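You operate a simulated robot arm through the tools that you are given. There is no shell and no other tool.

You run a simulated robot arm. Do the job below in one go: nothing can be reset, and whatever is moved stays where it is left.

Task
Sift one level scoop of flour into the big yellow bowl.
Fine: tall red scoop, struck on the ledge, into the sieve; none spilt; scoop and sieve back where they stood. Set down upright: tall red scoop.

Only the result counts: the job must be done as asked and must still hold three seconds after the hand-in. Knocking over, shifting, dropping, spilling or breaking anything else fails it.

Robot
A 7-joint arm with a two-finger parallel gripper, fixed in place. Base frame: the origin is at the foot of the arm, x ahead of it, y to its left, z up; the work surface is at about z = 0.91. Units: m, rad, N and s.
Its first joint turns from -2.601 to 2.601 rad. Payload 3.43 kg.
The tool frame sits at the grasp point between the pads (the TCP): z along the fingers, y along the line on which they close. The tips reach 0.03 m beyond it. Largest opening 0.094 m; finger width 0.028, thickness 0.01; the body of the gripper, 0.05 by 0.096 m, starts 0.055 m behind the TCP.
Orientation is told as [roll, pitch, yaw] about the base's x, y, z axes, in that order, counted from this pose: with the fingers straight down and closing along the base's y, the tool's x points along the base's -x, its y along +y and its z along -z.

Tools
- The arm moves only by the tool jog_arm. Its argument "motion" is text: rows parted by semicolons, each of 7 numbers parted by spaces: the gripper command, from -1 (shut) to 1 (fully open), values between in proportion, then the shift along the tool's x, y, z in units of 25 mm (1.0 is 25 mm), then the turn, a rotation vector about the tool's x, y, z in units of 6 degrees (1.0 is 6 degrees). In form: gripper dx dy dz ax ay az; .... A call has 1 to 20 rows; each row shifts and turns the commanded pose from where the row before left it, along the tool's axes as they then stand. A call with a number of a shift or a turn outside -1 to 1 is refused whole. Rows are played at 5 a second. More than 0.05 m and 0.15 rad between two rows, or a gripper value outside its range, and nothing of the call is played. Where a pose cannot be reached the arm comes as near as it can. A force on the tool above 40 N (or 10 N above the force at the start of the call, whichever is more), or a blocked arm, ends the call early, and 0.2 s more pass. Each finger travels about 0.045 m/s and halts on what it meets, pressing with about 28 N; the grip force reading is that of the motor and also rises with nothing between the fingers. The clock runs only during rows and for 0.2 s after the last one: add rows that do not move to give the fingers time. The reply holds the time, the measured pose of the TCP, the force on the tool along the base axes, the opening and the grip force, in the units named above and with some noise, with the torque about the TCP (base axes, N m) and any sound that the robot's microphone picked up, and new pictures: "views" is both (left out), scene, wrist or none.
- Cameras (640 x 400 px; columns grow to the right, rows downward): "scene" is fixed at [0.3925, 0.519, 1.6835]; the picture's right is [0.99, 0.16, 0.00], its down [0.12, -0.77, -0.62] and it looks along [-0.10, 0.61, -0.78] (base axes); focal length 313 px, centre (320, 200). "wrist" rides on the gripper at [0.076, 0.014, -0.102] in the tool frame; the picture's right is [-0.18, 0.98, 0.00], its down [-0.75, -0.14, -0.64] and it looks along [-0.63, -0.12, 0.77] (tool axes); focal length 243 px, centre (320, 200). There is no depth. A picture from a camera that has moved, and an enlarged one, comes with that camera's place and axes in the base frame and with its lens. The place of the scene camera against the robot may be out by one fixed shift of up to 0.025 m in any direction.
- inspect(camera, box): a new picture of the part [left, top, right, bottom] of that camera's present view, enlarged. The clock stands still meanwhile.
- finish_job(): hands the job in; it is judged then, once.

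Places have to be worked out from the pictures, the camera data and where the tool is seen. Open the gripper and draw the arm clear of the work before you hand the job in, unless the task says otherwise.

The tools are called after "Request:" by a JSON object that holds its "name" and its "arguments". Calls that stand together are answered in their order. jog_arm: Moves the arm, as the interface text tells. Its arguments: {"type":"object","properties":{"motion":{"type":"string"},"views":{"type":"string","enum":["both","scene","wrist","none"]}},"required":["motion"]} The other tools are called the same way: inspect (camera, box) takes an enlarged picture of a part of a camera's view; finish_job () hands the job in.

At the start:

```text
t: 0.0
ee_pos: [0.2331, 0.9601, 1.2366]
orientation: [-0.001, 0.0, 0.0]
contact_force: [-1.0, 0.7, 0.6]
wrist_torque: [-0.01, 0.0, 0.03]
opening: 0.0937
grip_force: 0.1
```

scene: 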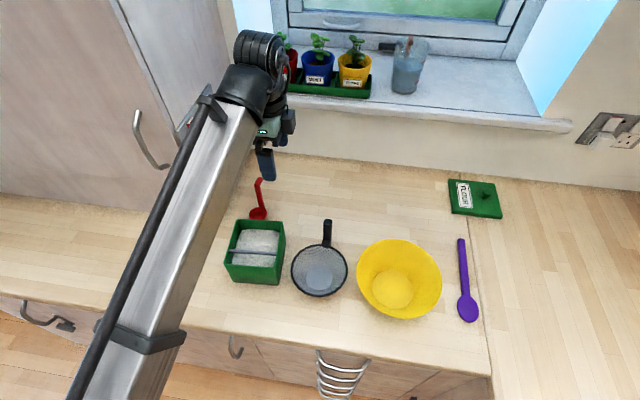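
wrist: 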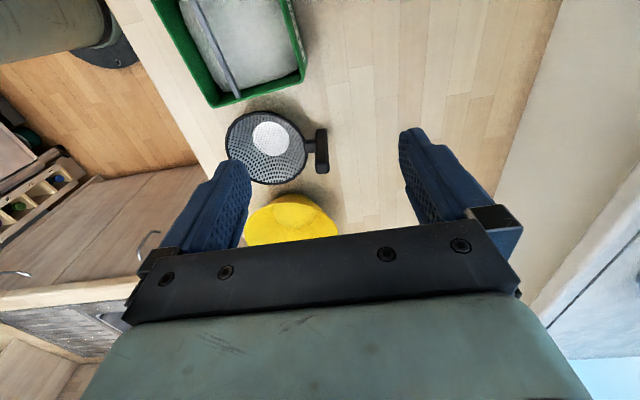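

I'll start by looking closely at the scoop, the flour box, the sieve and the bowl.

Request:
{"name": "inspect", "arguments": {"camera": "scene", "box": [210, 160, 370, 310]}}

Request:
{"name": "inspect", "arguments": {"camera": "scene", "box": [340, 160, 520, 340]}}

Request:
{"name": "inspect", "arguments": {"camera": "wrist", "box": [140, 0, 440, 250]}}

```text
2.67 times, centred on (290, 235) of scene
camera zoom: at [0.3925, 0.519, 1.6835], right [0.99, 0.16, 0.0], down [0.12, -0.77, -0.62], along [-0.1, 0.61, -0.78], focal length 834 px, centre (400, 107)
```

zoom: 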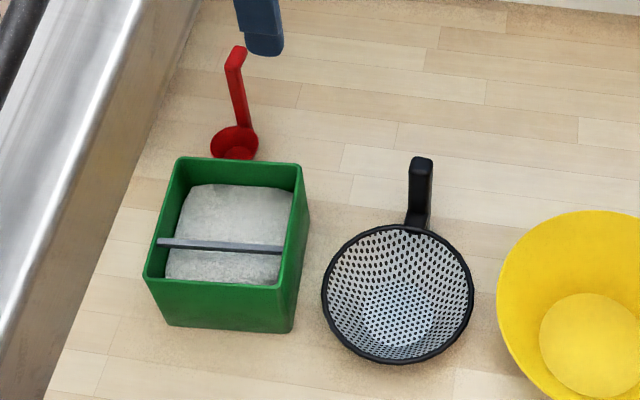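

```text
2.22 times, centred on (430, 250) of scene
camera zoom: at [0.3925, 0.519, 1.6835], right [0.99, 0.16, 0.0], down [0.12, -0.77, -0.62], along [-0.1, 0.61, -0.78], focal length 695 px, centre (76, 89)
```

zoom: 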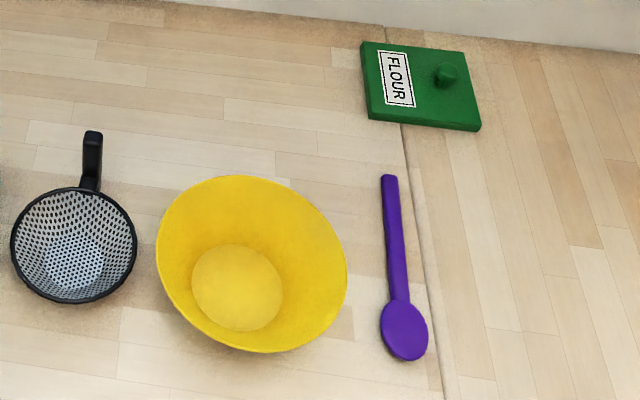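

```text
1.60 times, centred on (290, 125) of wrist
camera zoom: at [0.1571, 0.9742, 1.3405], right [0.18, 0.98, 0.0], down [0.75, -0.14, 0.64], along [0.63, -0.12, -0.77], focal length 388 px, centre (368, 320)
```

zoom: 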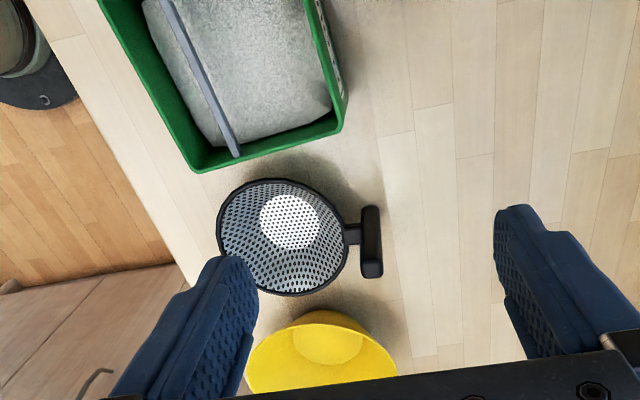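

The scoop and the sieve both seem to have upright handles. I'll move the hand towards -x, still high up, so the wrist camera can see the scoop, the box and the ledge.

Request:
{"name": "jog_arm", "arguments": {"motion": "1 1 0 0 0 0 0; 1 1 0 0 0 0 0; 1 1 0 0 0 0 0; 1 1 0 0 0 0 0; 1 1 0 0 0 0 0; 1 1 0 0 0 0 0; 1 1 0 0 0 0 0; 1 1 0 0 0 0 0; 1 0 0 0 0 0 0", "views": "both"}}

```text
t: 1.2
ee_pos: [0.1222, 0.956, 1.2379]
orientation: [-0.002, -0.009, -0.014]
contact_force: [21.8, -3.1, 2.5]
wrist_torque: [0.49, 2.7, 0.01]
opening: 0.0942
grip_force: 0.0
stopped in row 6: the force on the tool passed its limit at 59 N (the readings are from after the stop); the commanded pose is now the measured one
camera wrist: at [0.0467, 0.9718, 1.3398], right [0.2, 0.98, 0.0], down [0.75, -0.15, 0.65], along [0.64, -0.13, -0.76], focal length 243 px, centre (320, 200)
```

scene: 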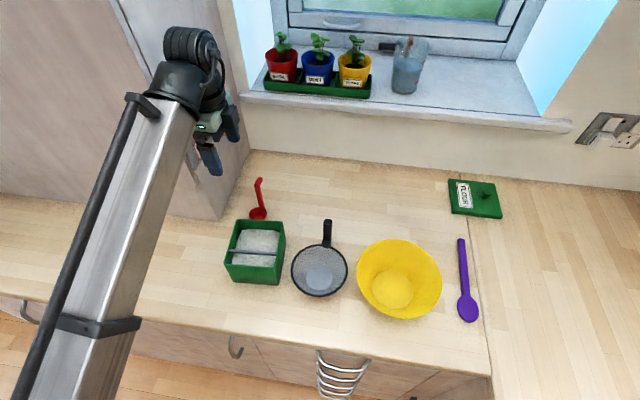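
wrist: 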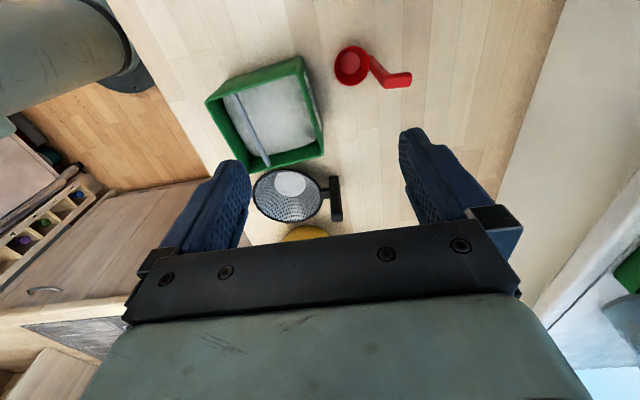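

The hand touched the tall cupboard on the left, pushing back in +x. I'll back off a little and then look at the scoop and the box through the wrist camera.

Request:
{"name": "jog_arm", "arguments": {"motion": "1 -1 0 0 0 0 0; 1 -0.4 0 0 0 0 0; 1 0 0 0 0 0 0", "views": "wrist"}}

Request:
{"name": "inspect", "arguments": {"camera": "wrist", "box": [190, 20, 430, 170]}}

Request:
{"name": "inspect", "arguments": {"camera": "scene", "box": [215, 165, 305, 225]}}

Request:
{"name": "inspect", "arguments": {"camera": "scene", "box": [130, 20, 270, 200]}}

```text
t: 2.0
ee_pos: [0.1532, 0.9564, 1.2375]
orientation: [-0.005, -0.008, -0.01]
contact_force: [0.2, -0.3, -0.3]
wrist_torque: [-0.01, 0.01, 0.01]
opening: 0.0938
grip_force: 0.1
camera wrist: at [0.0765, 0.971, 1.3396], right [0.19, 0.98, 0.0], down [0.75, -0.15, 0.65], along [0.64, -0.13, -0.76], focal length 243 px, centre (320, 200)
```

wrist: 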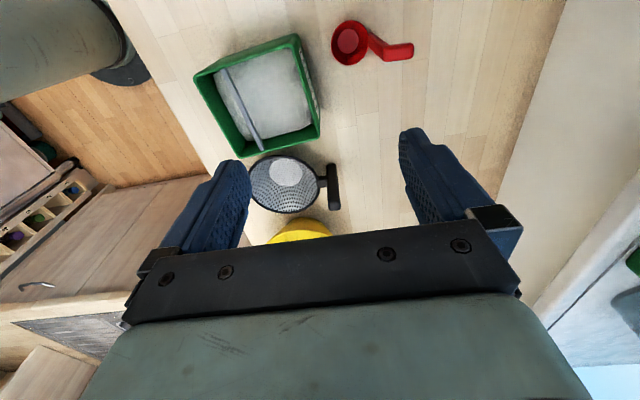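

```text
2.67 times, centred on (310, 95) of wrist
camera zoom: at [0.0765, 0.971, 1.3396], right [0.19, 0.98, 0.0], down [0.75, -0.15, 0.65], along [0.64, -0.13, -0.76], focal length 647 px, centre (347, 480)
```

zoom: 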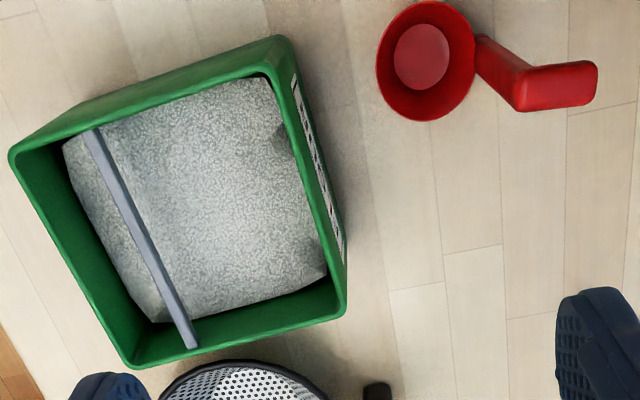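

```text
6.67 times, centred on (260, 195) of scene
camera zoom: at [0.3925, 0.519, 1.6835], right [0.99, 0.16, 0.0], down [0.12, -0.77, -0.62], along [-0.1, 0.61, -0.78], focal length 2084 px, centre (720, 233)
```

zoom: 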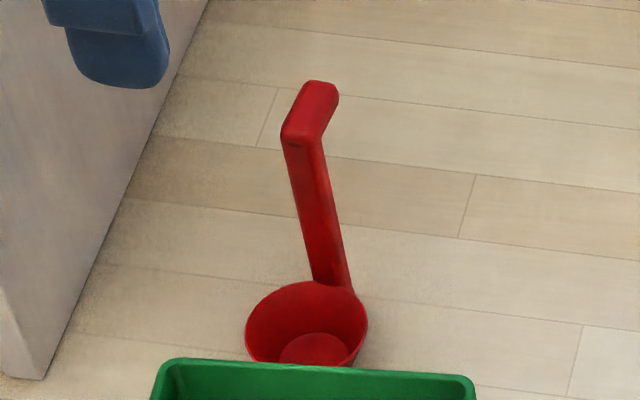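

```text
2.22 times, centred on (200, 110) of scene
camera zoom: at [0.3925, 0.519, 1.6835], right [0.99, 0.16, 0.0], down [0.12, -0.77, -0.62], along [-0.1, 0.61, -0.78], focal length 695 px, centre (587, 400)
```

zoom: 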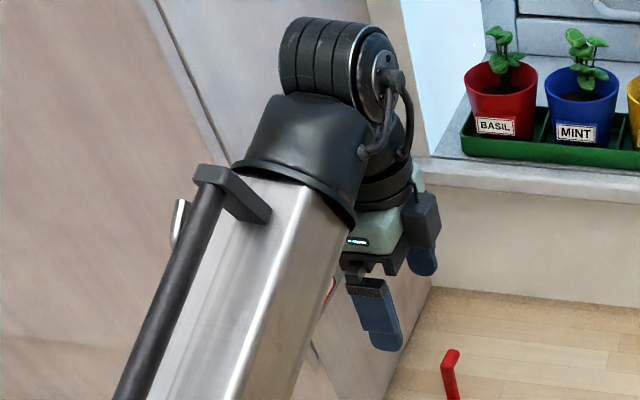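

From the wrist view, the scoop is a cup with an upright post and a short grip tab at the top pointing away in +y. The cupboard sits left of about x=0. I'll move away from it and turn the hand -90° in yaw, so the fingers close along base x and the camera is on the outward side.

Request:
{"name": "jog_arm", "arguments": {"motion": "1 -1 0 0 0 0 0; 1 -1 0 0 0 0 0; 1 0 0 0 0 0 1; 1 0 0 0 0 0 1; 1 0 0 0 0 0 1; 1 0 0 0 0 0 1; 1 0 0 0 0 0 1; 1 0 0 0 0 0 1; 1 0 0 0 0 0 1; 1 0 0 0 0 0 1; 1 0 0 0 0 0 1; 1 0 0 0 0 0 1; 1 0 0 0 0 0 1; 1 0 0 0 0 0 1; 1 0 0 0 0 0 1; 1 0 0 0 0 0 1; 1 0 0 0 0 0 1; 1 0 0 0 0 0 0", "views": "both"}}

```text
t: 5.8
ee_pos: [0.2051, 0.9572, 1.2368]
orientation: [0.007, -0.004, -1.582]
contact_force: [-1.0, 0.9, -0.7]
wrist_torque: [0.02, 0.01, -0.01]
opening: 0.0941
grip_force: 0.0
camera wrist: at [0.2195, 1.032, 1.3409], right [0.98, -0.2, 0.01], down [-0.16, -0.75, 0.64], along [-0.12, -0.63, -0.77], focal length 243 px, centre (320, 200)
```

scene: 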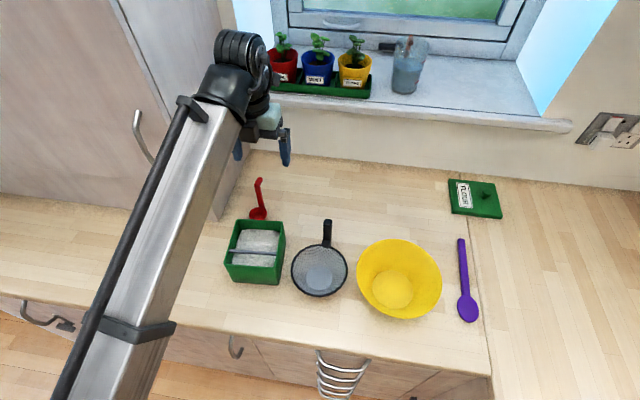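
wrist: 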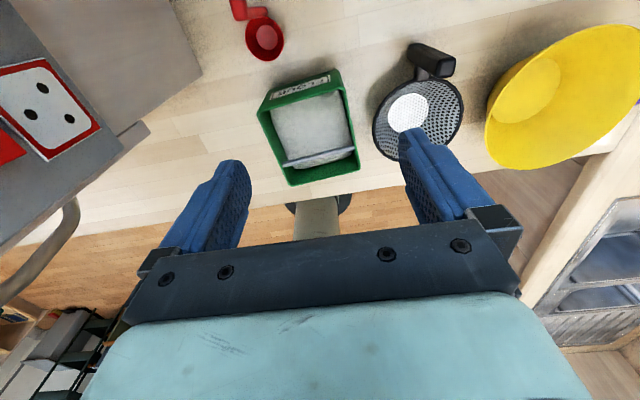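

The turn went cleanly. Next I'll tilt the fingers outward by about 42° to check that this posture is reachable and to get a view from further out.

Request:
{"name": "jog_arm", "arguments": {"motion": "1 0 0 0 0 1 0; 1 0 0 0 0 1 0; 1 0 0 0 0 1 0; 1 0 0 0 0 1 0; 1 0 0 0 0 1 0; 1 0 0 0 0 1 0; 1 0 0 0 0 1 0; 1 0 0 0 0 0 0", "views": "both"}}

```text
t: 7.6
ee_pos: [0.205, 0.9561, 1.2373]
orientation: [0.008, 0.732, -1.575]
contact_force: [-0.1, -1.0, -0.3]
wrist_torque: [-0.03, -0.01, 0.03]
opening: 0.0941
grip_force: 0.0
camera wrist: at [0.2177, 0.9442, 1.3661], right [0.98, -0.15, -0.12], down [-0.15, -0.99, -0.03], along [-0.11, 0.05, -0.99], focal length 243 px, centre (320, 200)
```

scene: 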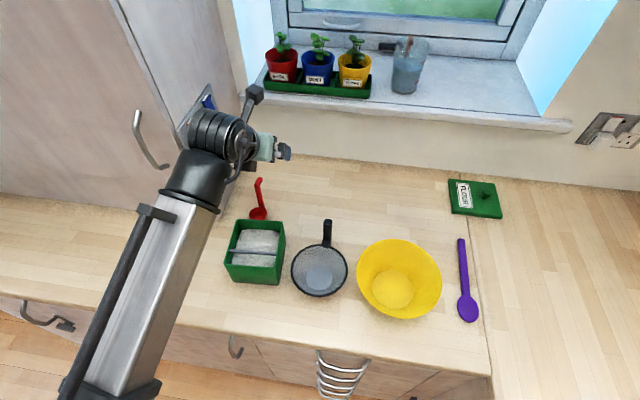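
wrist: 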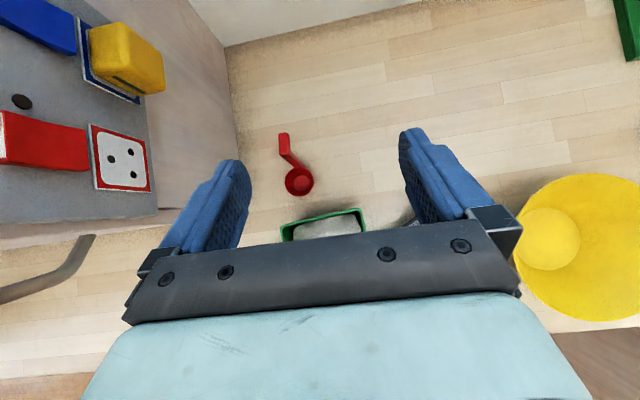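

The tilt works, and the wrist camera now looks almost straight down. I'll zoom in on the scoop, the box and the objects on the cupboard's side.

Request:
{"name": "inspect", "arguments": {"camera": "wrist", "box": [240, 110, 400, 240]}}

Request:
{"name": "inspect", "arguments": {"camera": "wrist", "box": [0, 0, 240, 240]}}

Request:
{"name": "inspect", "arguments": {"camera": "scene", "box": [140, 70, 320, 210]}}

```text
3.08 times, centred on (320, 175) of wrist
camera zoom: at [0.2177, 0.9442, 1.3661], right [0.98, -0.15, -0.12], down [-0.15, -0.99, -0.03], along [-0.11, 0.05, -0.99], focal length 746 px, centre (320, 277)
```

zoom: 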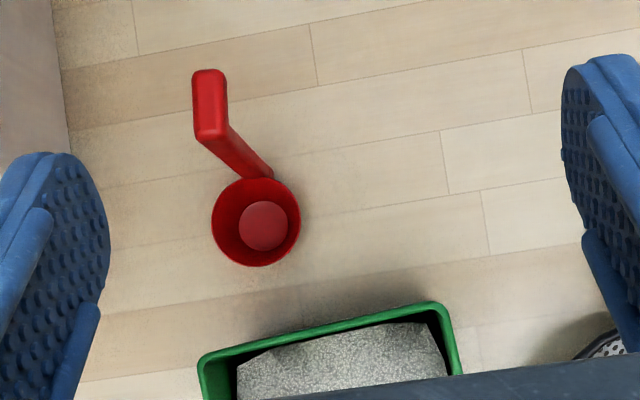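

```text
1.67 times, centred on (120, 120) of wrist
camera zoom: at [0.2177, 0.9442, 1.3661], right [0.98, -0.15, -0.12], down [-0.15, -0.99, -0.03], along [-0.11, 0.05, -0.99], focal length 404 px, centre (653, 333)
```

zoom: 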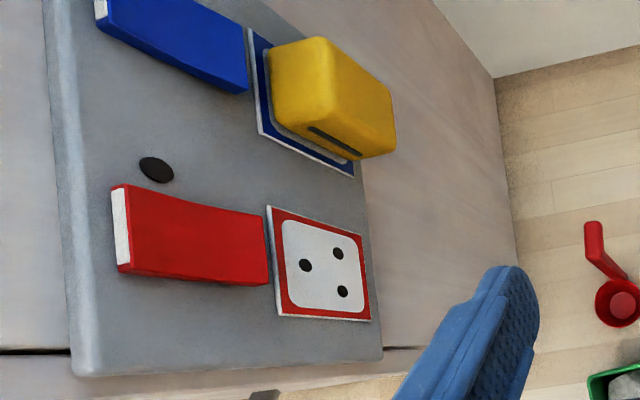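

```text
2.86 times, centred on (230, 140) of scene
camera zoom: at [0.3925, 0.519, 1.6835], right [0.99, 0.16, 0.0], down [0.12, -0.77, -0.62], along [-0.1, 0.61, -0.78], focal length 893 px, centre (577, 371)
```

zoom: 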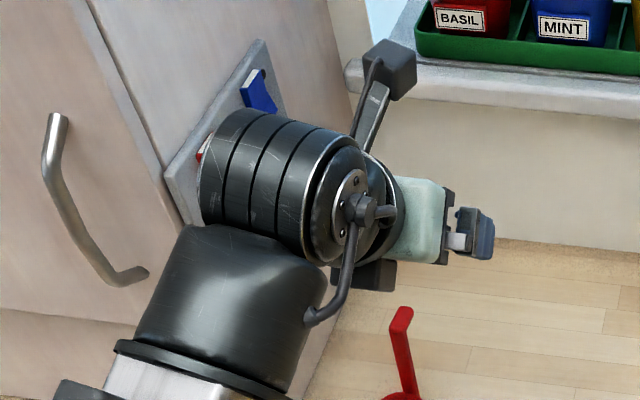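

To plan the scooping and striking I need the exact shape of the ledge and the box. I'll go back to vertical and move lower above the box for a close look.

Request:
{"name": "jog_arm", "arguments": {"motion": "1 0 0 0 0 -1 0; 1 0 0 0 0 -1 0; 1 0 0 0 0 -1 0; 1 0 0 0 0 -1 0; 1 0 0 0 0 -1 0; 1 0 0 0 0 -1 0; 1 0 0 0 0 -1 0; 1 0 -0.6 1 0 0 0; 1 0 -0.6 1 0 0 0; 1 0 0 1 0 0 0; 1 0 0 0.5 0 0 0; 1 0 0 0 0 0 0", "views": "wrist"}}

Request:
{"name": "inspect", "arguments": {"camera": "wrist", "box": [200, 20, 440, 190]}}

```text
t: 10.2
ee_pos: [0.1754, 0.9559, 1.1506]
orientation: [0.009, -0.002, -1.57]
contact_force: [-0.8, 0.8, 0.1]
wrist_torque: [-0.02, -0.03, -0.01]
opening: 0.0939
grip_force: 0.1
camera wrist: at [0.1891, 1.0322, 1.254], right [0.98, -0.18, 0.01], down [-0.15, -0.75, 0.64], along [-0.11, -0.63, -0.77], focal length 243 px, centre (320, 200)
```

wrist: 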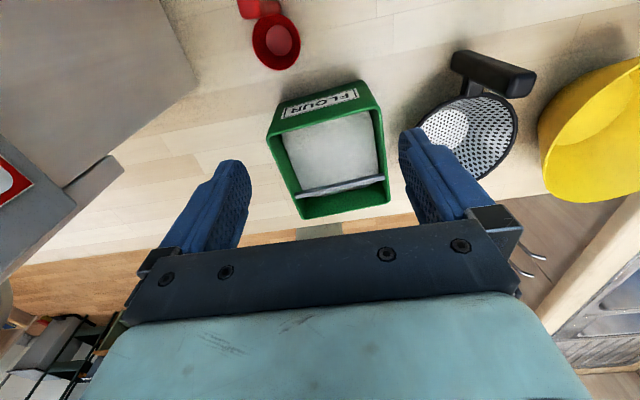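

```text
2.35 times, centred on (320, 105) of wrist
camera zoom: at [0.1891, 1.0322, 1.254], right [0.98, -0.18, 0.01], down [-0.15, -0.75, 0.64], along [-0.11, -0.63, -0.77], focal length 571 px, centre (320, 424)
```

zoom: 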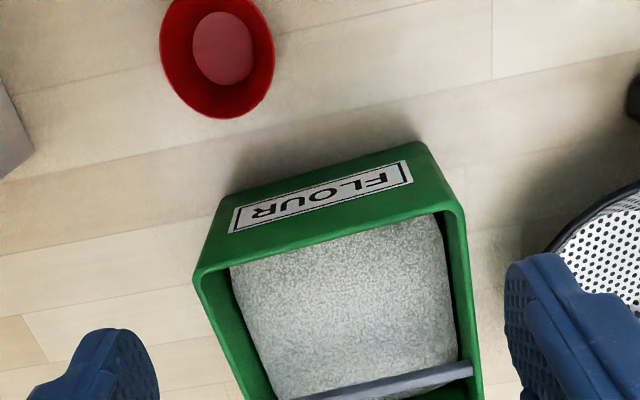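

The wrist views put the box at x≈0.115–0.24, y≈0.80–0.935, with the ledge at y≈0.84 near rim height. I'll tilt the camera a bit to see the ledge from a lower angle.

Request:
{"name": "jog_arm", "arguments": {"motion": "1 0 0 0 0 -1 0; 1 0 0 0 0 -1 0; 1 0 0 0 0 -1 0; 1 0 0 0 0 0 0", "views": "wrist"}}

Request:
{"name": "inspect", "arguments": {"camera": "wrist", "box": [240, 30, 400, 150]}}

Request:
{"name": "inspect", "arguments": {"camera": "wrist", "box": [420, 0, 640, 140]}}

```text
t: 11.2
ee_pos: [0.1759, 0.956, 1.1494]
orientation: [0.009, -0.101, -1.575]
contact_force: [-0.1, -0.1, -0.2]
wrist_torque: [0.0, 0.0, 0.01]
opening: 0.0938
grip_force: 0.1
out of reach, approached as far as the arm can: row 2, 3
camera wrist: at [0.1896, 1.042, 1.2448], right [0.98, -0.19, 0.03], down [-0.15, -0.68, 0.71], along [-0.11, -0.7, -0.7], focal length 243 px, centre (320, 200)
```

wrist: 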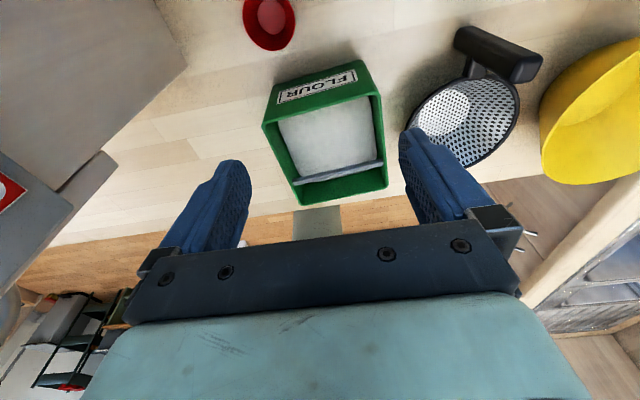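

```text
3.33 times, centred on (320, 90) of wrist
camera zoom: at [0.1896, 1.042, 1.2448], right [0.98, -0.19, 0.03], down [-0.15, -0.68, 0.71], along [-0.11, -0.7, -0.7], focal length 809 px, centre (320, 567)
```

zoom: 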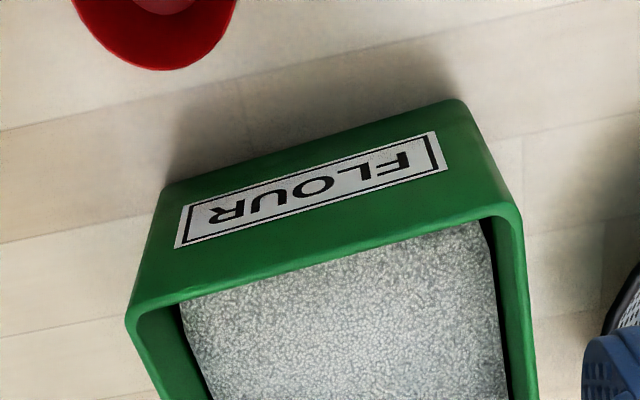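

```text
2.86 times, centred on (530, 70) of wrist
camera zoom: at [0.1896, 1.042, 1.2448], right [0.98, -0.19, 0.03], down [-0.15, -0.68, 0.71], along [-0.11, -0.7, -0.7], focal length 693 px, centre (-280, 571)
```

zoom: 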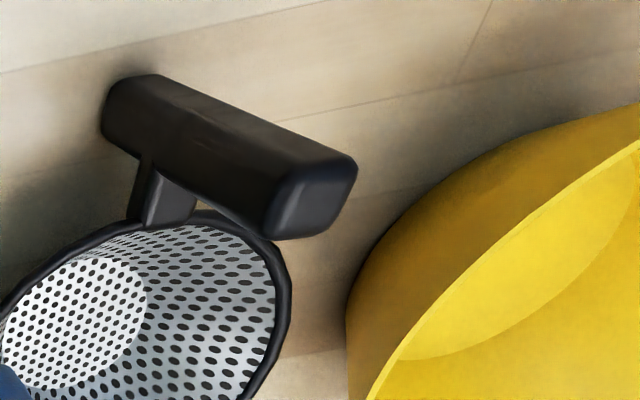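

Tilting back any further is out of reach. The sieve's handle is a chunky upright post at about (0.348, 0.944). I'll now tilt the fingers outward by about 60° for the scoop grasp and check the view.

Request:
{"name": "jog_arm", "arguments": {"motion": "1 0 0 0 0 1 0; 1 0 0 0 0 1 0; 1 0 0 0 0 1 0; 1 0 0 0 0 1 0; 1 0 0 0 0 1 0; 1 0 0 0 0 1 0; 1 0 0 0 0 1 0; 1 0 0 0 0 1 0; 1 0 0 0 0 1 0; 1 0 0 0 0 1 0; 1 0 0 0 0 1 0; 1 0 0 0 0 0 0", "views": "both"}}

Request:
{"name": "inspect", "arguments": {"camera": "scene", "box": [140, 100, 300, 220]}}

Request:
{"name": "inspect", "arguments": {"camera": "wrist", "box": [200, 60, 440, 230]}}

```text
t: 13.8
ee_pos: [0.1752, 0.9566, 1.1487]
orientation: [0.015, 1.051, -1.559]
contact_force: [-0.2, -0.8, 0.7]
wrist_torque: [0.0, 0.01, -0.01]
opening: 0.0942
grip_force: 0.0
camera wrist: at [0.1878, 0.9048, 1.2672], right [0.98, -0.09, -0.15], down [-0.14, -0.93, -0.34], along [-0.11, 0.35, -0.93], focal length 243 px, centre (320, 200)
```

scene: 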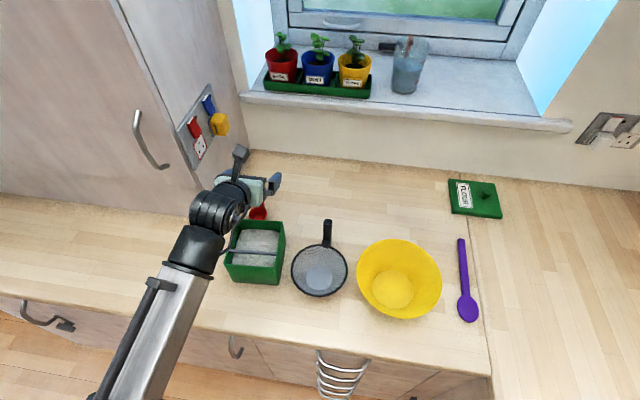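
wrist: 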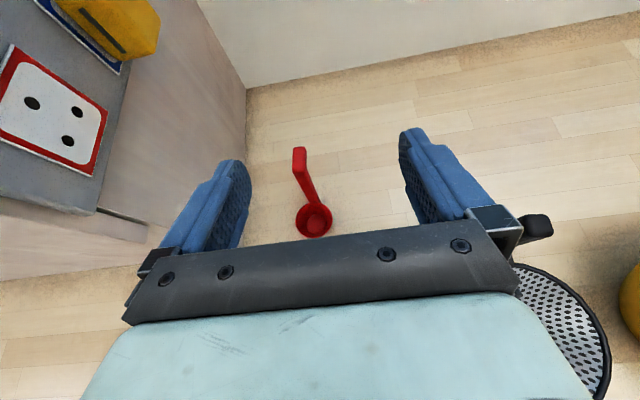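

```text
3.33 times, centred on (220, 160) of scene
camera zoom: at [0.3925, 0.519, 1.6835], right [0.99, 0.16, 0.0], down [0.12, -0.77, -0.62], along [-0.1, 0.61, -0.78], focal length 1042 px, centre (653, 333)
```

zoom: 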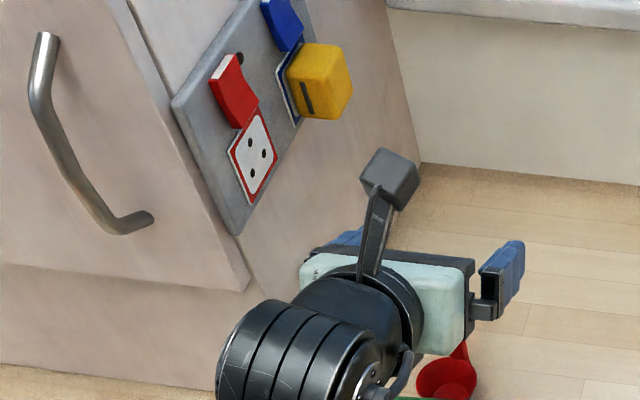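

```text
2.35 times, centred on (320, 145) of wrist
camera zoom: at [0.1878, 0.9048, 1.2672], right [0.98, -0.09, -0.15], down [-0.14, -0.93, -0.34], along [-0.11, 0.35, -0.93], focal length 571 px, centre (320, 329)
```

zoom: 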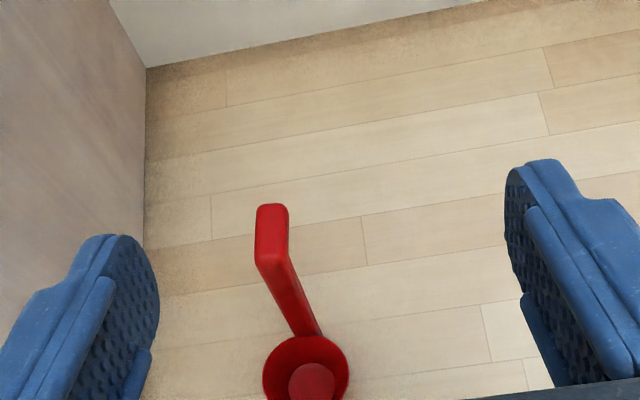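

The view agrees: the tab runs from (0.139, 1.030) to (0.142, 1.060) at z≈1.035, and the scoop's yaw is about -6°. I'll match that yaw and move to a pre-grasp point about 9 cm back along the finger axis.

Request:
{"name": "jog_arm", "arguments": {"motion": "1 0 0 0 -0.91 0 0.52; 1 -0.72 -0.437 0.406 0 0 0; 1 -0.72 -0.437 0.406 0 0 0; 1 -0.72 -0.437 0.406 0 0 0; 1 -0.72 -0.437 0.406 0 0 0; 1 0 0 0 0 0 0", "views": "both"}}

Request:
{"name": "inspect", "arguments": {"camera": "wrist", "box": [220, 90, 420, 230]}}

Request:
{"name": "inspect", "arguments": {"camera": "scene", "box": [150, 130, 310, 250]}}

```text
t: 15.2
ee_pos: [0.1534, 0.9559, 1.0642]
orientation: [0.023, 1.054, -1.588]
contact_force: [-0.7, 0.5, -0.4]
wrist_torque: [0.01, 0.02, 0.0]
opening: 0.0941
grip_force: 0.2
out of reach, approached as far as the arm can: row 1, 3, 4, 5
camera wrist: at [0.1653, 0.9041, 1.1821], right [0.98, -0.13, -0.15], down [-0.17, -0.93, -0.34], along [-0.09, 0.36, -0.93], focal length 243 px, centre (320, 200)
```

scene: 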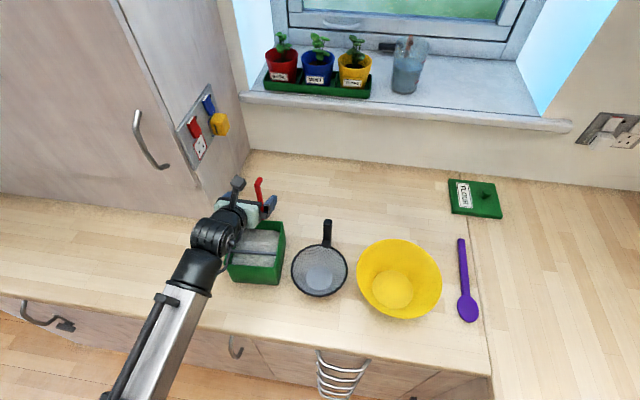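
wrist: 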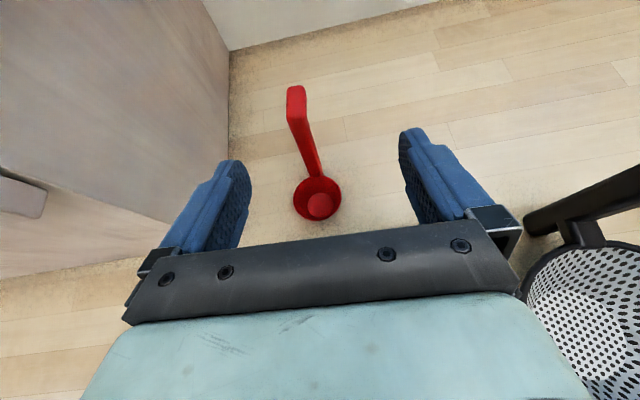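

```text
2.86 times, centred on (320, 160) of wrist
camera zoom: at [0.1653, 0.9041, 1.1821], right [0.98, -0.13, -0.15], down [-0.17, -0.93, -0.34], along [-0.09, 0.36, -0.93], focal length 693 px, centre (320, 314)
```

zoom: 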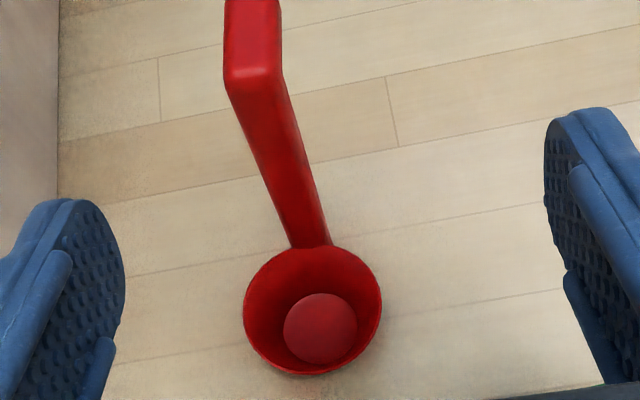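

```text
3.33 times, centred on (230, 190) of scene
camera zoom: at [0.3925, 0.519, 1.6835], right [0.99, 0.16, 0.0], down [0.12, -0.77, -0.62], along [-0.1, 0.61, -0.78], focal length 1042 px, centre (620, 233)
```

zoom: 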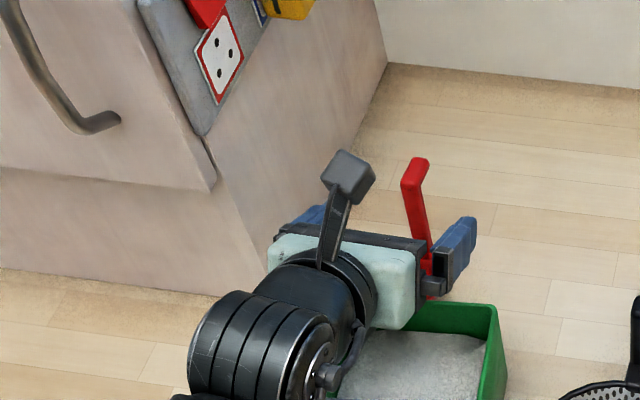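

The arm stopped short: x=0.153 instead of 0.132, and the extra yaw was refused, so this steep tilt is near a joint limit. I'll ease the tilt back to about 42° and try the same yaw and x again.

Request:
{"name": "jog_arm", "arguments": {"motion": "1 0 0 0 0 -1 0; 1 0 0 0 0 -1 0; 1 0 0 0 0 -1 0; 1 0 0 0 -0.7 0 0.72; 1 0 -0.5 0 0 0 0; 1 0 0 0 0 0 0", "views": "wrist"}}

```text
t: 16.6
ee_pos: [0.1677, 0.9539, 1.0619]
orientation: [0.018, 0.74, -1.58]
contact_force: [0.2, -0.1, -0.1]
wrist_torque: [-0.01, 0.01, -0.02]
opening: 0.0939
grip_force: 0.0
out of reach, approached as far as the arm can: row 1, 2, 3, 4
camera wrist: at [0.1809, 0.9405, 1.1906], right [0.98, -0.16, -0.11], down [-0.16, -0.99, -0.04], along [-0.1, 0.05, -0.99], focal length 243 px, centre (320, 200)
```

wrist: 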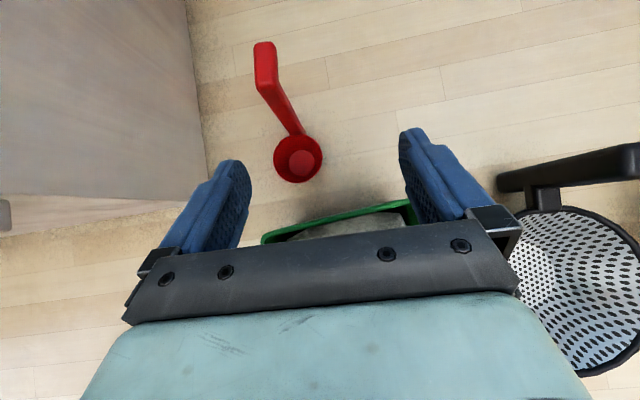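

The limit looks like the last joint: the hand can't yaw further clockwise here. I'll give up the extra yaw and turn back counter-clockwise by about 12°, then see whether x frees up.

Request:
{"name": "jog_arm", "arguments": {"motion": "1 0 0 0 0.7 0 -0.72; 1 0 0 0 0.7 0 -0.72; 1 0 0 0 0 0 0; 1 0 0 0 0 0 0", "views": "wrist"}}

```text
t: 17.6
ee_pos: [0.1665, 0.9518, 1.0612]
orientation: [0.007, 0.737, -1.387]
contact_force: [1.5, 0.7, -0.5]
wrist_torque: [-0.03, 0.0, 0.02]
opening: 0.0942
grip_force: 0.0
camera wrist: at [0.182, 0.9429, 1.1899], right [0.99, 0.04, -0.12], down [0.04, -1.0, -0.03], along [-0.12, 0.03, -0.99], focal length 243 px, centre (320, 200)
```

wrist: 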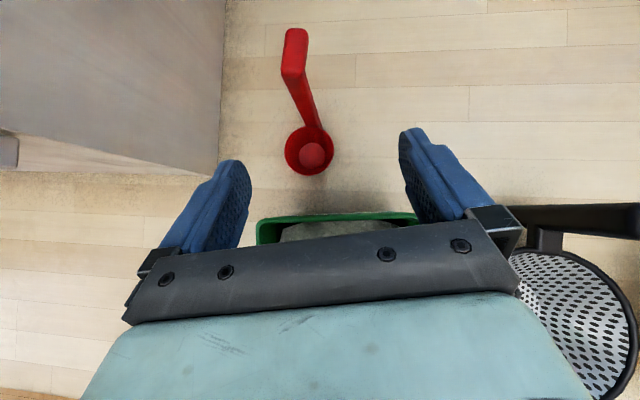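

The command follows what was actually reached, and yaw is now -1.387. I'll test whether x can decrease with this yaw.

Request:
{"name": "jog_arm", "arguments": {"motion": "1 0 -0.6 0 0 0 0; 1 0 -0.6 0 0 0 0; 1 0 0 0 0 0 0", "views": "none"}}

```text
t: 18.4
ee_pos: [0.1344, 0.9464, 1.0645]
orientation: [0.007, 0.737, -1.389]
contact_force: [-0.1, 0.1, -0.4]
wrist_torque: [0.0, 0.02, 0.03]
opening: 0.0939
grip_force: 0.1
```

x moves freely now. I'll creep the yaw clockwise in small steps to find the limit at this place.

Request:
{"name": "jog_arm", "arguments": {"motion": "1 0 0 0 -0.33 0 0.37; 1 0 0 0 -0.33 0 0.37; 1 0 0 0 -0.33 0 0.37; 1 0 0 0 0 0 0", "views": "none"}}

```text
t: 19.4
ee_pos: [0.1362, 0.9468, 1.0609]
orientation: [0.005, 0.74, -1.545]
contact_force: [0.5, 0.1, -0.4]
wrist_torque: [0.02, -0.01, -0.01]
opening: 0.0939
grip_force: 0.2
```

Yaw -1.545 is reachable at x≈0.136, which is only about 7° off the tab direction. I'll look again to refine the tab's position before the grasp.

Request:
{"name": "inspect", "arguments": {"camera": "wrist", "box": [200, 10, 400, 230]}}

Request:
{"name": "inspect", "arguments": {"camera": "scene", "box": [170, 140, 310, 250]}}

```text
1.82 times, centred on (300, 120) of wrist
camera zoom: at [0.1507, 0.9352, 1.1898], right [0.99, -0.12, -0.12], down [-0.12, -0.99, -0.03], along [-0.12, 0.05, -0.99], focal length 441 px, centre (356, 346)
```

zoom: 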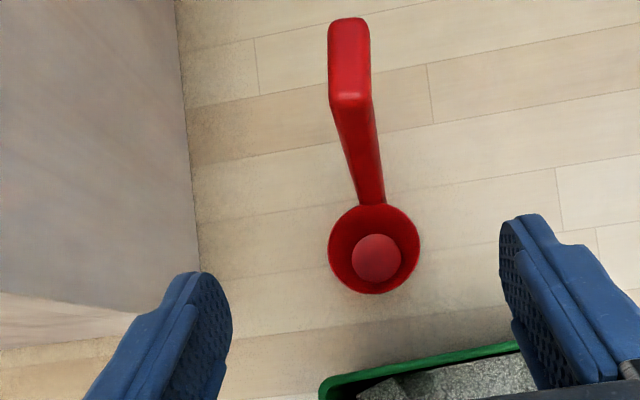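

```text
3.64 times, centred on (240, 195) of scene
camera zoom: at [0.3925, 0.519, 1.6835], right [0.99, 0.16, 0.0], down [0.12, -0.77, -0.62], along [-0.1, 0.61, -0.78], focal length 1137 px, centre (611, 218)
```

zoom: 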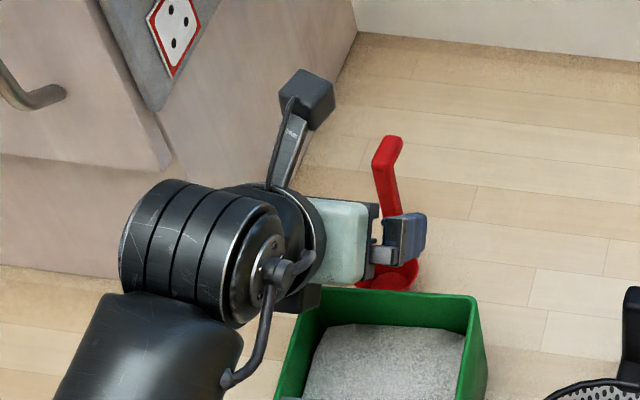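

The tab is at x≈0.1415, y≈1.033–1.061, top z≈1.037. I'll line up with it and advance along the finger axis, stopping about 3 cm short to check.

Request:
{"name": "jog_arm", "arguments": {"motion": "1 0.85 0.154 0 0 0 0; 1 0.85 0.154 0 0 0 0; 1 0 0 0.6 0 0 0; 1 0 0 0.6 0 0 0; 1 0 0 0.6 0 0 0; 1 0 0 0.6 0 0 0; 1 0 0 0 0 0 0", "views": "both"}}

Request:
{"name": "inspect", "arguments": {"camera": "wrist", "box": [200, 80, 440, 240]}}

Request:
{"name": "inspect", "arguments": {"camera": "scene", "box": [180, 130, 320, 240]}}

```text
t: 21.0
ee_pos: [0.142, 1.0205, 1.0463]
orientation: [0.006, 0.739, -1.546]
contact_force: [0.4, -0.5, 0.2]
wrist_torque: [0.0, 0.02, -0.01]
opening: 0.094
grip_force: 0.1
camera wrist: at [0.1575, 1.0081, 1.1736], right [0.99, -0.11, -0.12], down [-0.12, -0.99, -0.03], along [-0.12, 0.05, -0.99], focal length 243 px, centre (320, 200)
```

scene: 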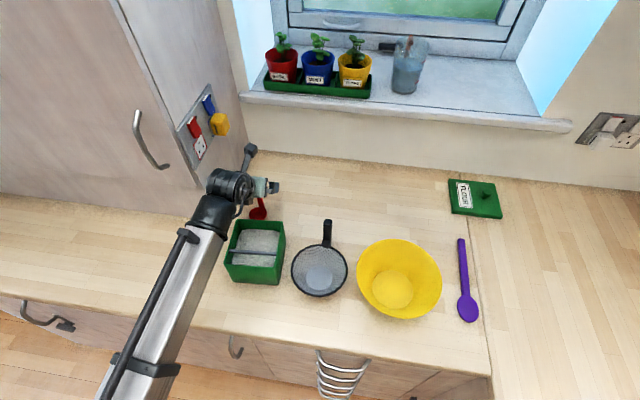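
wrist: 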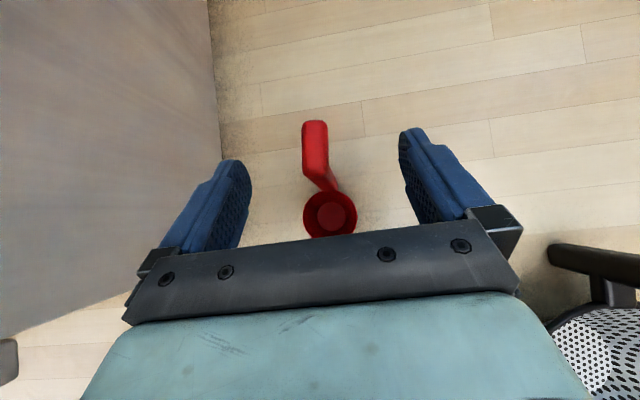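

```text
2.50 times, centred on (320, 160) of wrist
camera zoom: at [0.1575, 1.0081, 1.1736], right [0.99, -0.11, -0.12], down [-0.12, -0.99, -0.03], along [-0.12, 0.05, -0.99], focal length 606 px, centre (320, 300)
```

zoom: 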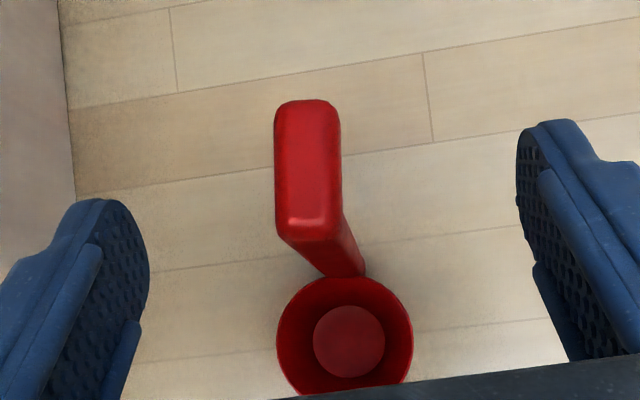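

```text
3.64 times, centred on (250, 185) of scene
camera zoom: at [0.3925, 0.519, 1.6835], right [0.99, 0.16, 0.0], down [0.12, -0.77, -0.62], along [-0.1, 0.61, -0.78], focal length 1137 px, centre (574, 254)
```

zoom: 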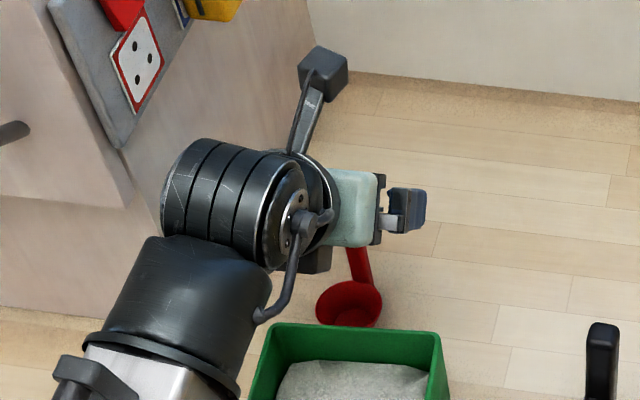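

The tab sits centred between the fingers. I'll advance the last 3 cm and close on it.

Request:
{"name": "jog_arm", "arguments": {"motion": "1 -0.04 0 0.62 0 0 0; 1 -0.04 0 0.62 0 0 0; 1 0 0 0 0 0 0; -1 0 0 0 0 0 0; -1 0 0 0 0 0 0; -1 0 0 0 0 0 0; -1 0 0 0 0 0 0; -1 0 0 0 0 0 0; -1 0 0 0 0 0 0; -1 0 0 0 0 0 0; -1 0 0 0 0 0 0", "views": "both"}}

Request:
{"name": "inspect", "arguments": {"camera": "wrist", "box": [200, 80, 440, 240]}}

Request:
{"name": "inspect", "arguments": {"camera": "scene", "box": [180, 130, 320, 240]}}

```text
t: 23.4
ee_pos: [0.1414, 1.0395, 1.0211]
orientation: [0.005, 0.738, -1.546]
contact_force: [0.6, 0.8, 0.3]
wrist_torque: [0.0, -0.04, 0.02]
opening: 0.0197
grip_force: 27.3
camera wrist: at [0.1566, 1.0279, 1.1491], right [0.99, -0.11, -0.12], down [-0.12, -0.99, -0.03], along [-0.12, 0.05, -0.99], focal length 243 px, centre (320, 200)
```

scene: 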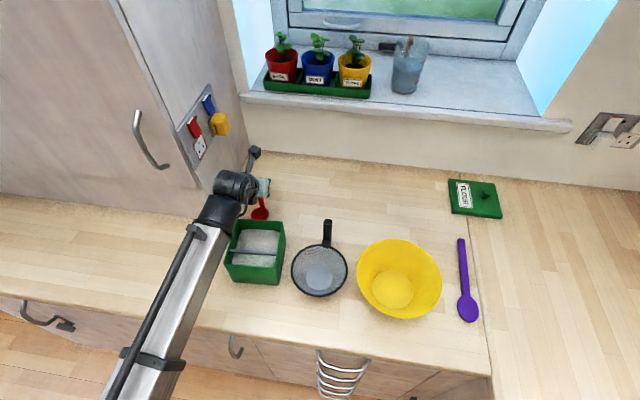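
wrist: 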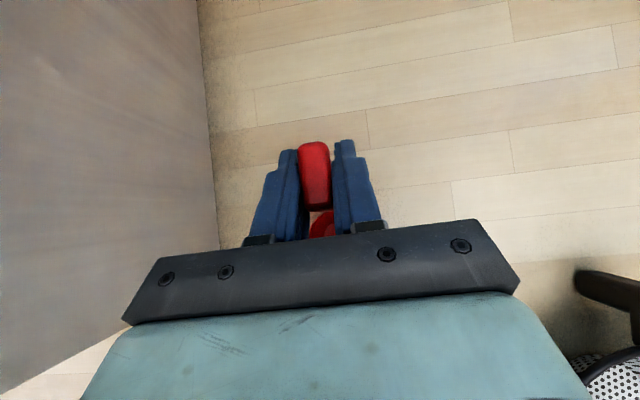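

```text
2.50 times, centred on (320, 160) of wrist
camera zoom: at [0.1566, 1.0279, 1.1491], right [0.99, -0.11, -0.12], down [-0.12, -0.99, -0.03], along [-0.12, 0.05, -0.99], focal length 606 px, centre (320, 300)
```

zoom: 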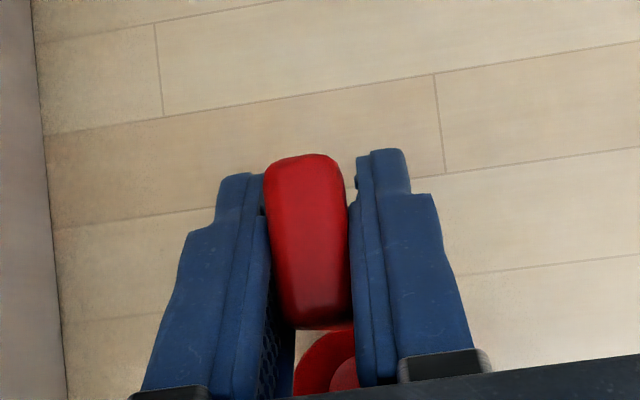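

```text
3.64 times, centred on (250, 185) of scene
camera zoom: at [0.3925, 0.519, 1.6835], right [0.99, 0.16, 0.0], down [0.12, -0.77, -0.62], along [-0.1, 0.61, -0.78], focal length 1137 px, centre (574, 254)
```

zoom: 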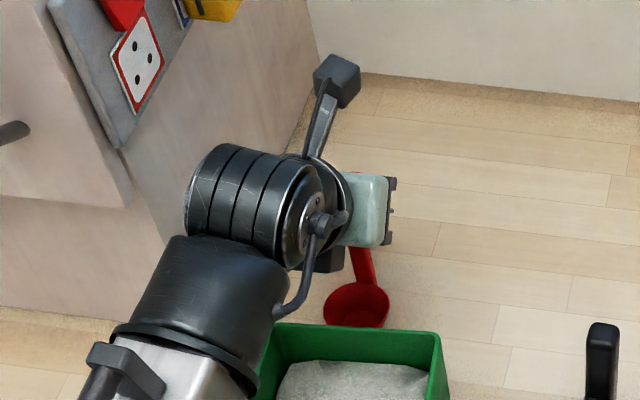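

The fingers closed on the tab: opening 19.7 mm at 27 N, and the tab swung into line with the pads. I'll lift straight up a few centimetres and check that the scoop hangs level.

Request:
{"name": "jog_arm", "arguments": {"motion": "-1 0.27 0 -0.295 0 0 0; -1 0.27 0 -0.295 0 0 0; -1 0.27 0 -0.295 0 0 0; -1 0.27 0 -0.295 0 0 0; -1 0.27 0 -0.295 0 0 0; -1 0 0 0 0 0 0", "views": "both"}}

Request:
{"name": "inspect", "arguments": {"camera": "wrist", "box": [220, 100, 420, 240]}}

Request:
{"name": "inspect", "arguments": {"camera": "scene", "box": [200, 130, 310, 230]}}

```text
t: 24.8
ee_pos: [0.1421, 1.0401, 1.0715]
orientation: [0.005, 0.739, -1.549]
contact_force: [0.3, -0.4, -1.5]
wrist_torque: [-0.02, 0.03, 0.0]
opening: 0.0194
grip_force: 27.7
camera wrist: at [0.1562, 1.0274, 1.1997], right [0.99, -0.11, -0.12], down [-0.12, -0.99, -0.03], along [-0.12, 0.05, -0.99], focal length 243 px, centre (320, 200)
```

scene: 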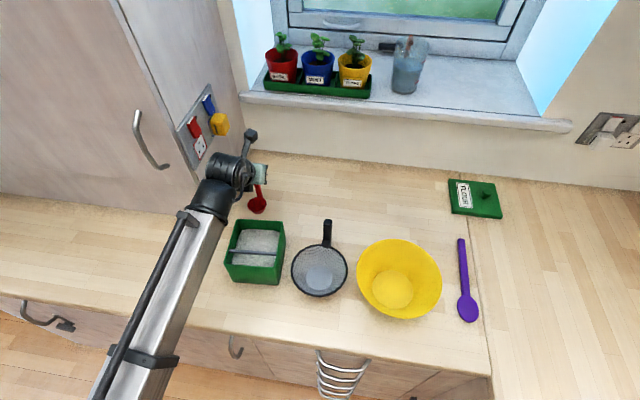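
wrist: 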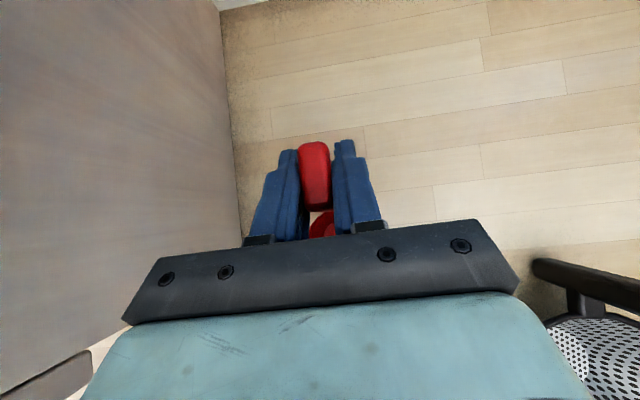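

```text
2.86 times, centred on (320, 170) of wrist
camera zoom: at [0.1562, 1.0274, 1.1997], right [0.99, -0.11, -0.12], down [-0.12, -0.99, -0.03], along [-0.12, 0.05, -0.99], focal length 693 px, centre (320, 286)
```

zoom: 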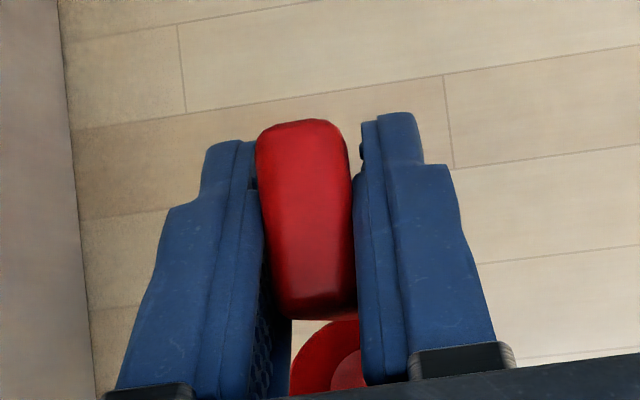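

```text
4.00 times, centred on (255, 180) of scene
camera zoom: at [0.3925, 0.519, 1.6835], right [0.99, 0.16, 0.0], down [0.12, -0.77, -0.62], along [-0.1, 0.61, -0.78], focal length 1250 px, centre (580, 280)
```

zoom: 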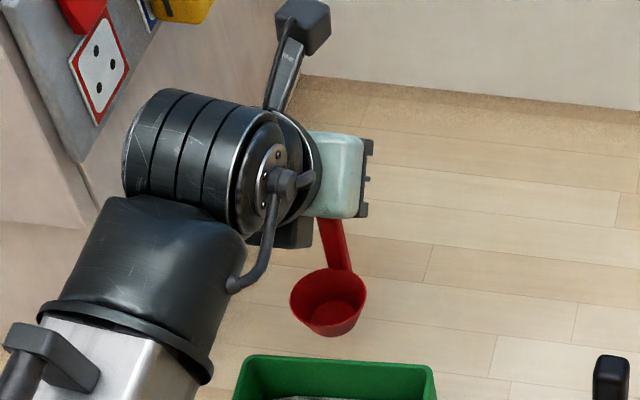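

The scoop is lifted. The tab looks slightly tapered in the wrist view, so I'll zoom in to check whether the scoop tilted in the grip.

Request:
{"name": "inspect", "arguments": {"camera": "scene", "box": [235, 165, 285, 220]}}

Request:
{"name": "inspect", "arguments": {"camera": "wrist", "box": [270, 130, 370, 240]}}

```text
7.27 times, centred on (260, 192) of scene
camera zoom: at [0.3925, 0.519, 1.6835], right [0.99, 0.16, 0.0], down [0.12, -0.77, -0.62], along [-0.1, 0.61, -0.78], focal length 2273 px, centre (756, 254)
```

zoom: 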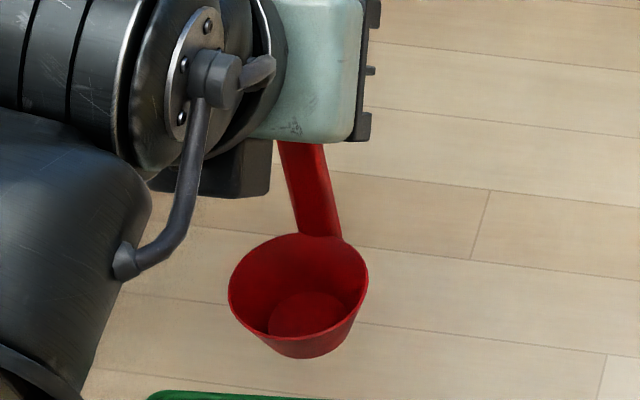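

```text
3.64 times, centred on (320, 185) of wrist
camera zoom: at [0.1562, 1.0274, 1.1997], right [0.99, -0.11, -0.12], down [-0.12, -0.99, -0.03], along [-0.12, 0.05, -0.99], focal length 882 px, centre (320, 254)
```

zoom: 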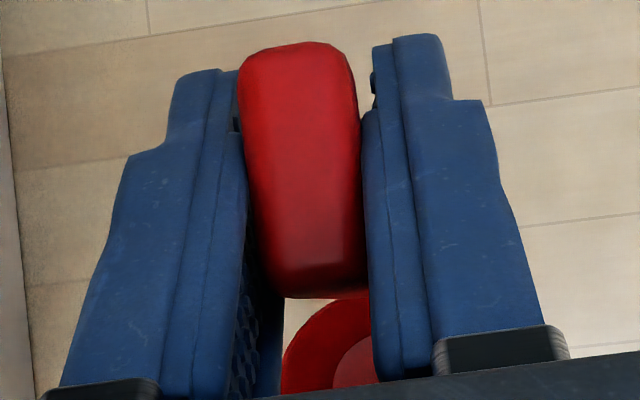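

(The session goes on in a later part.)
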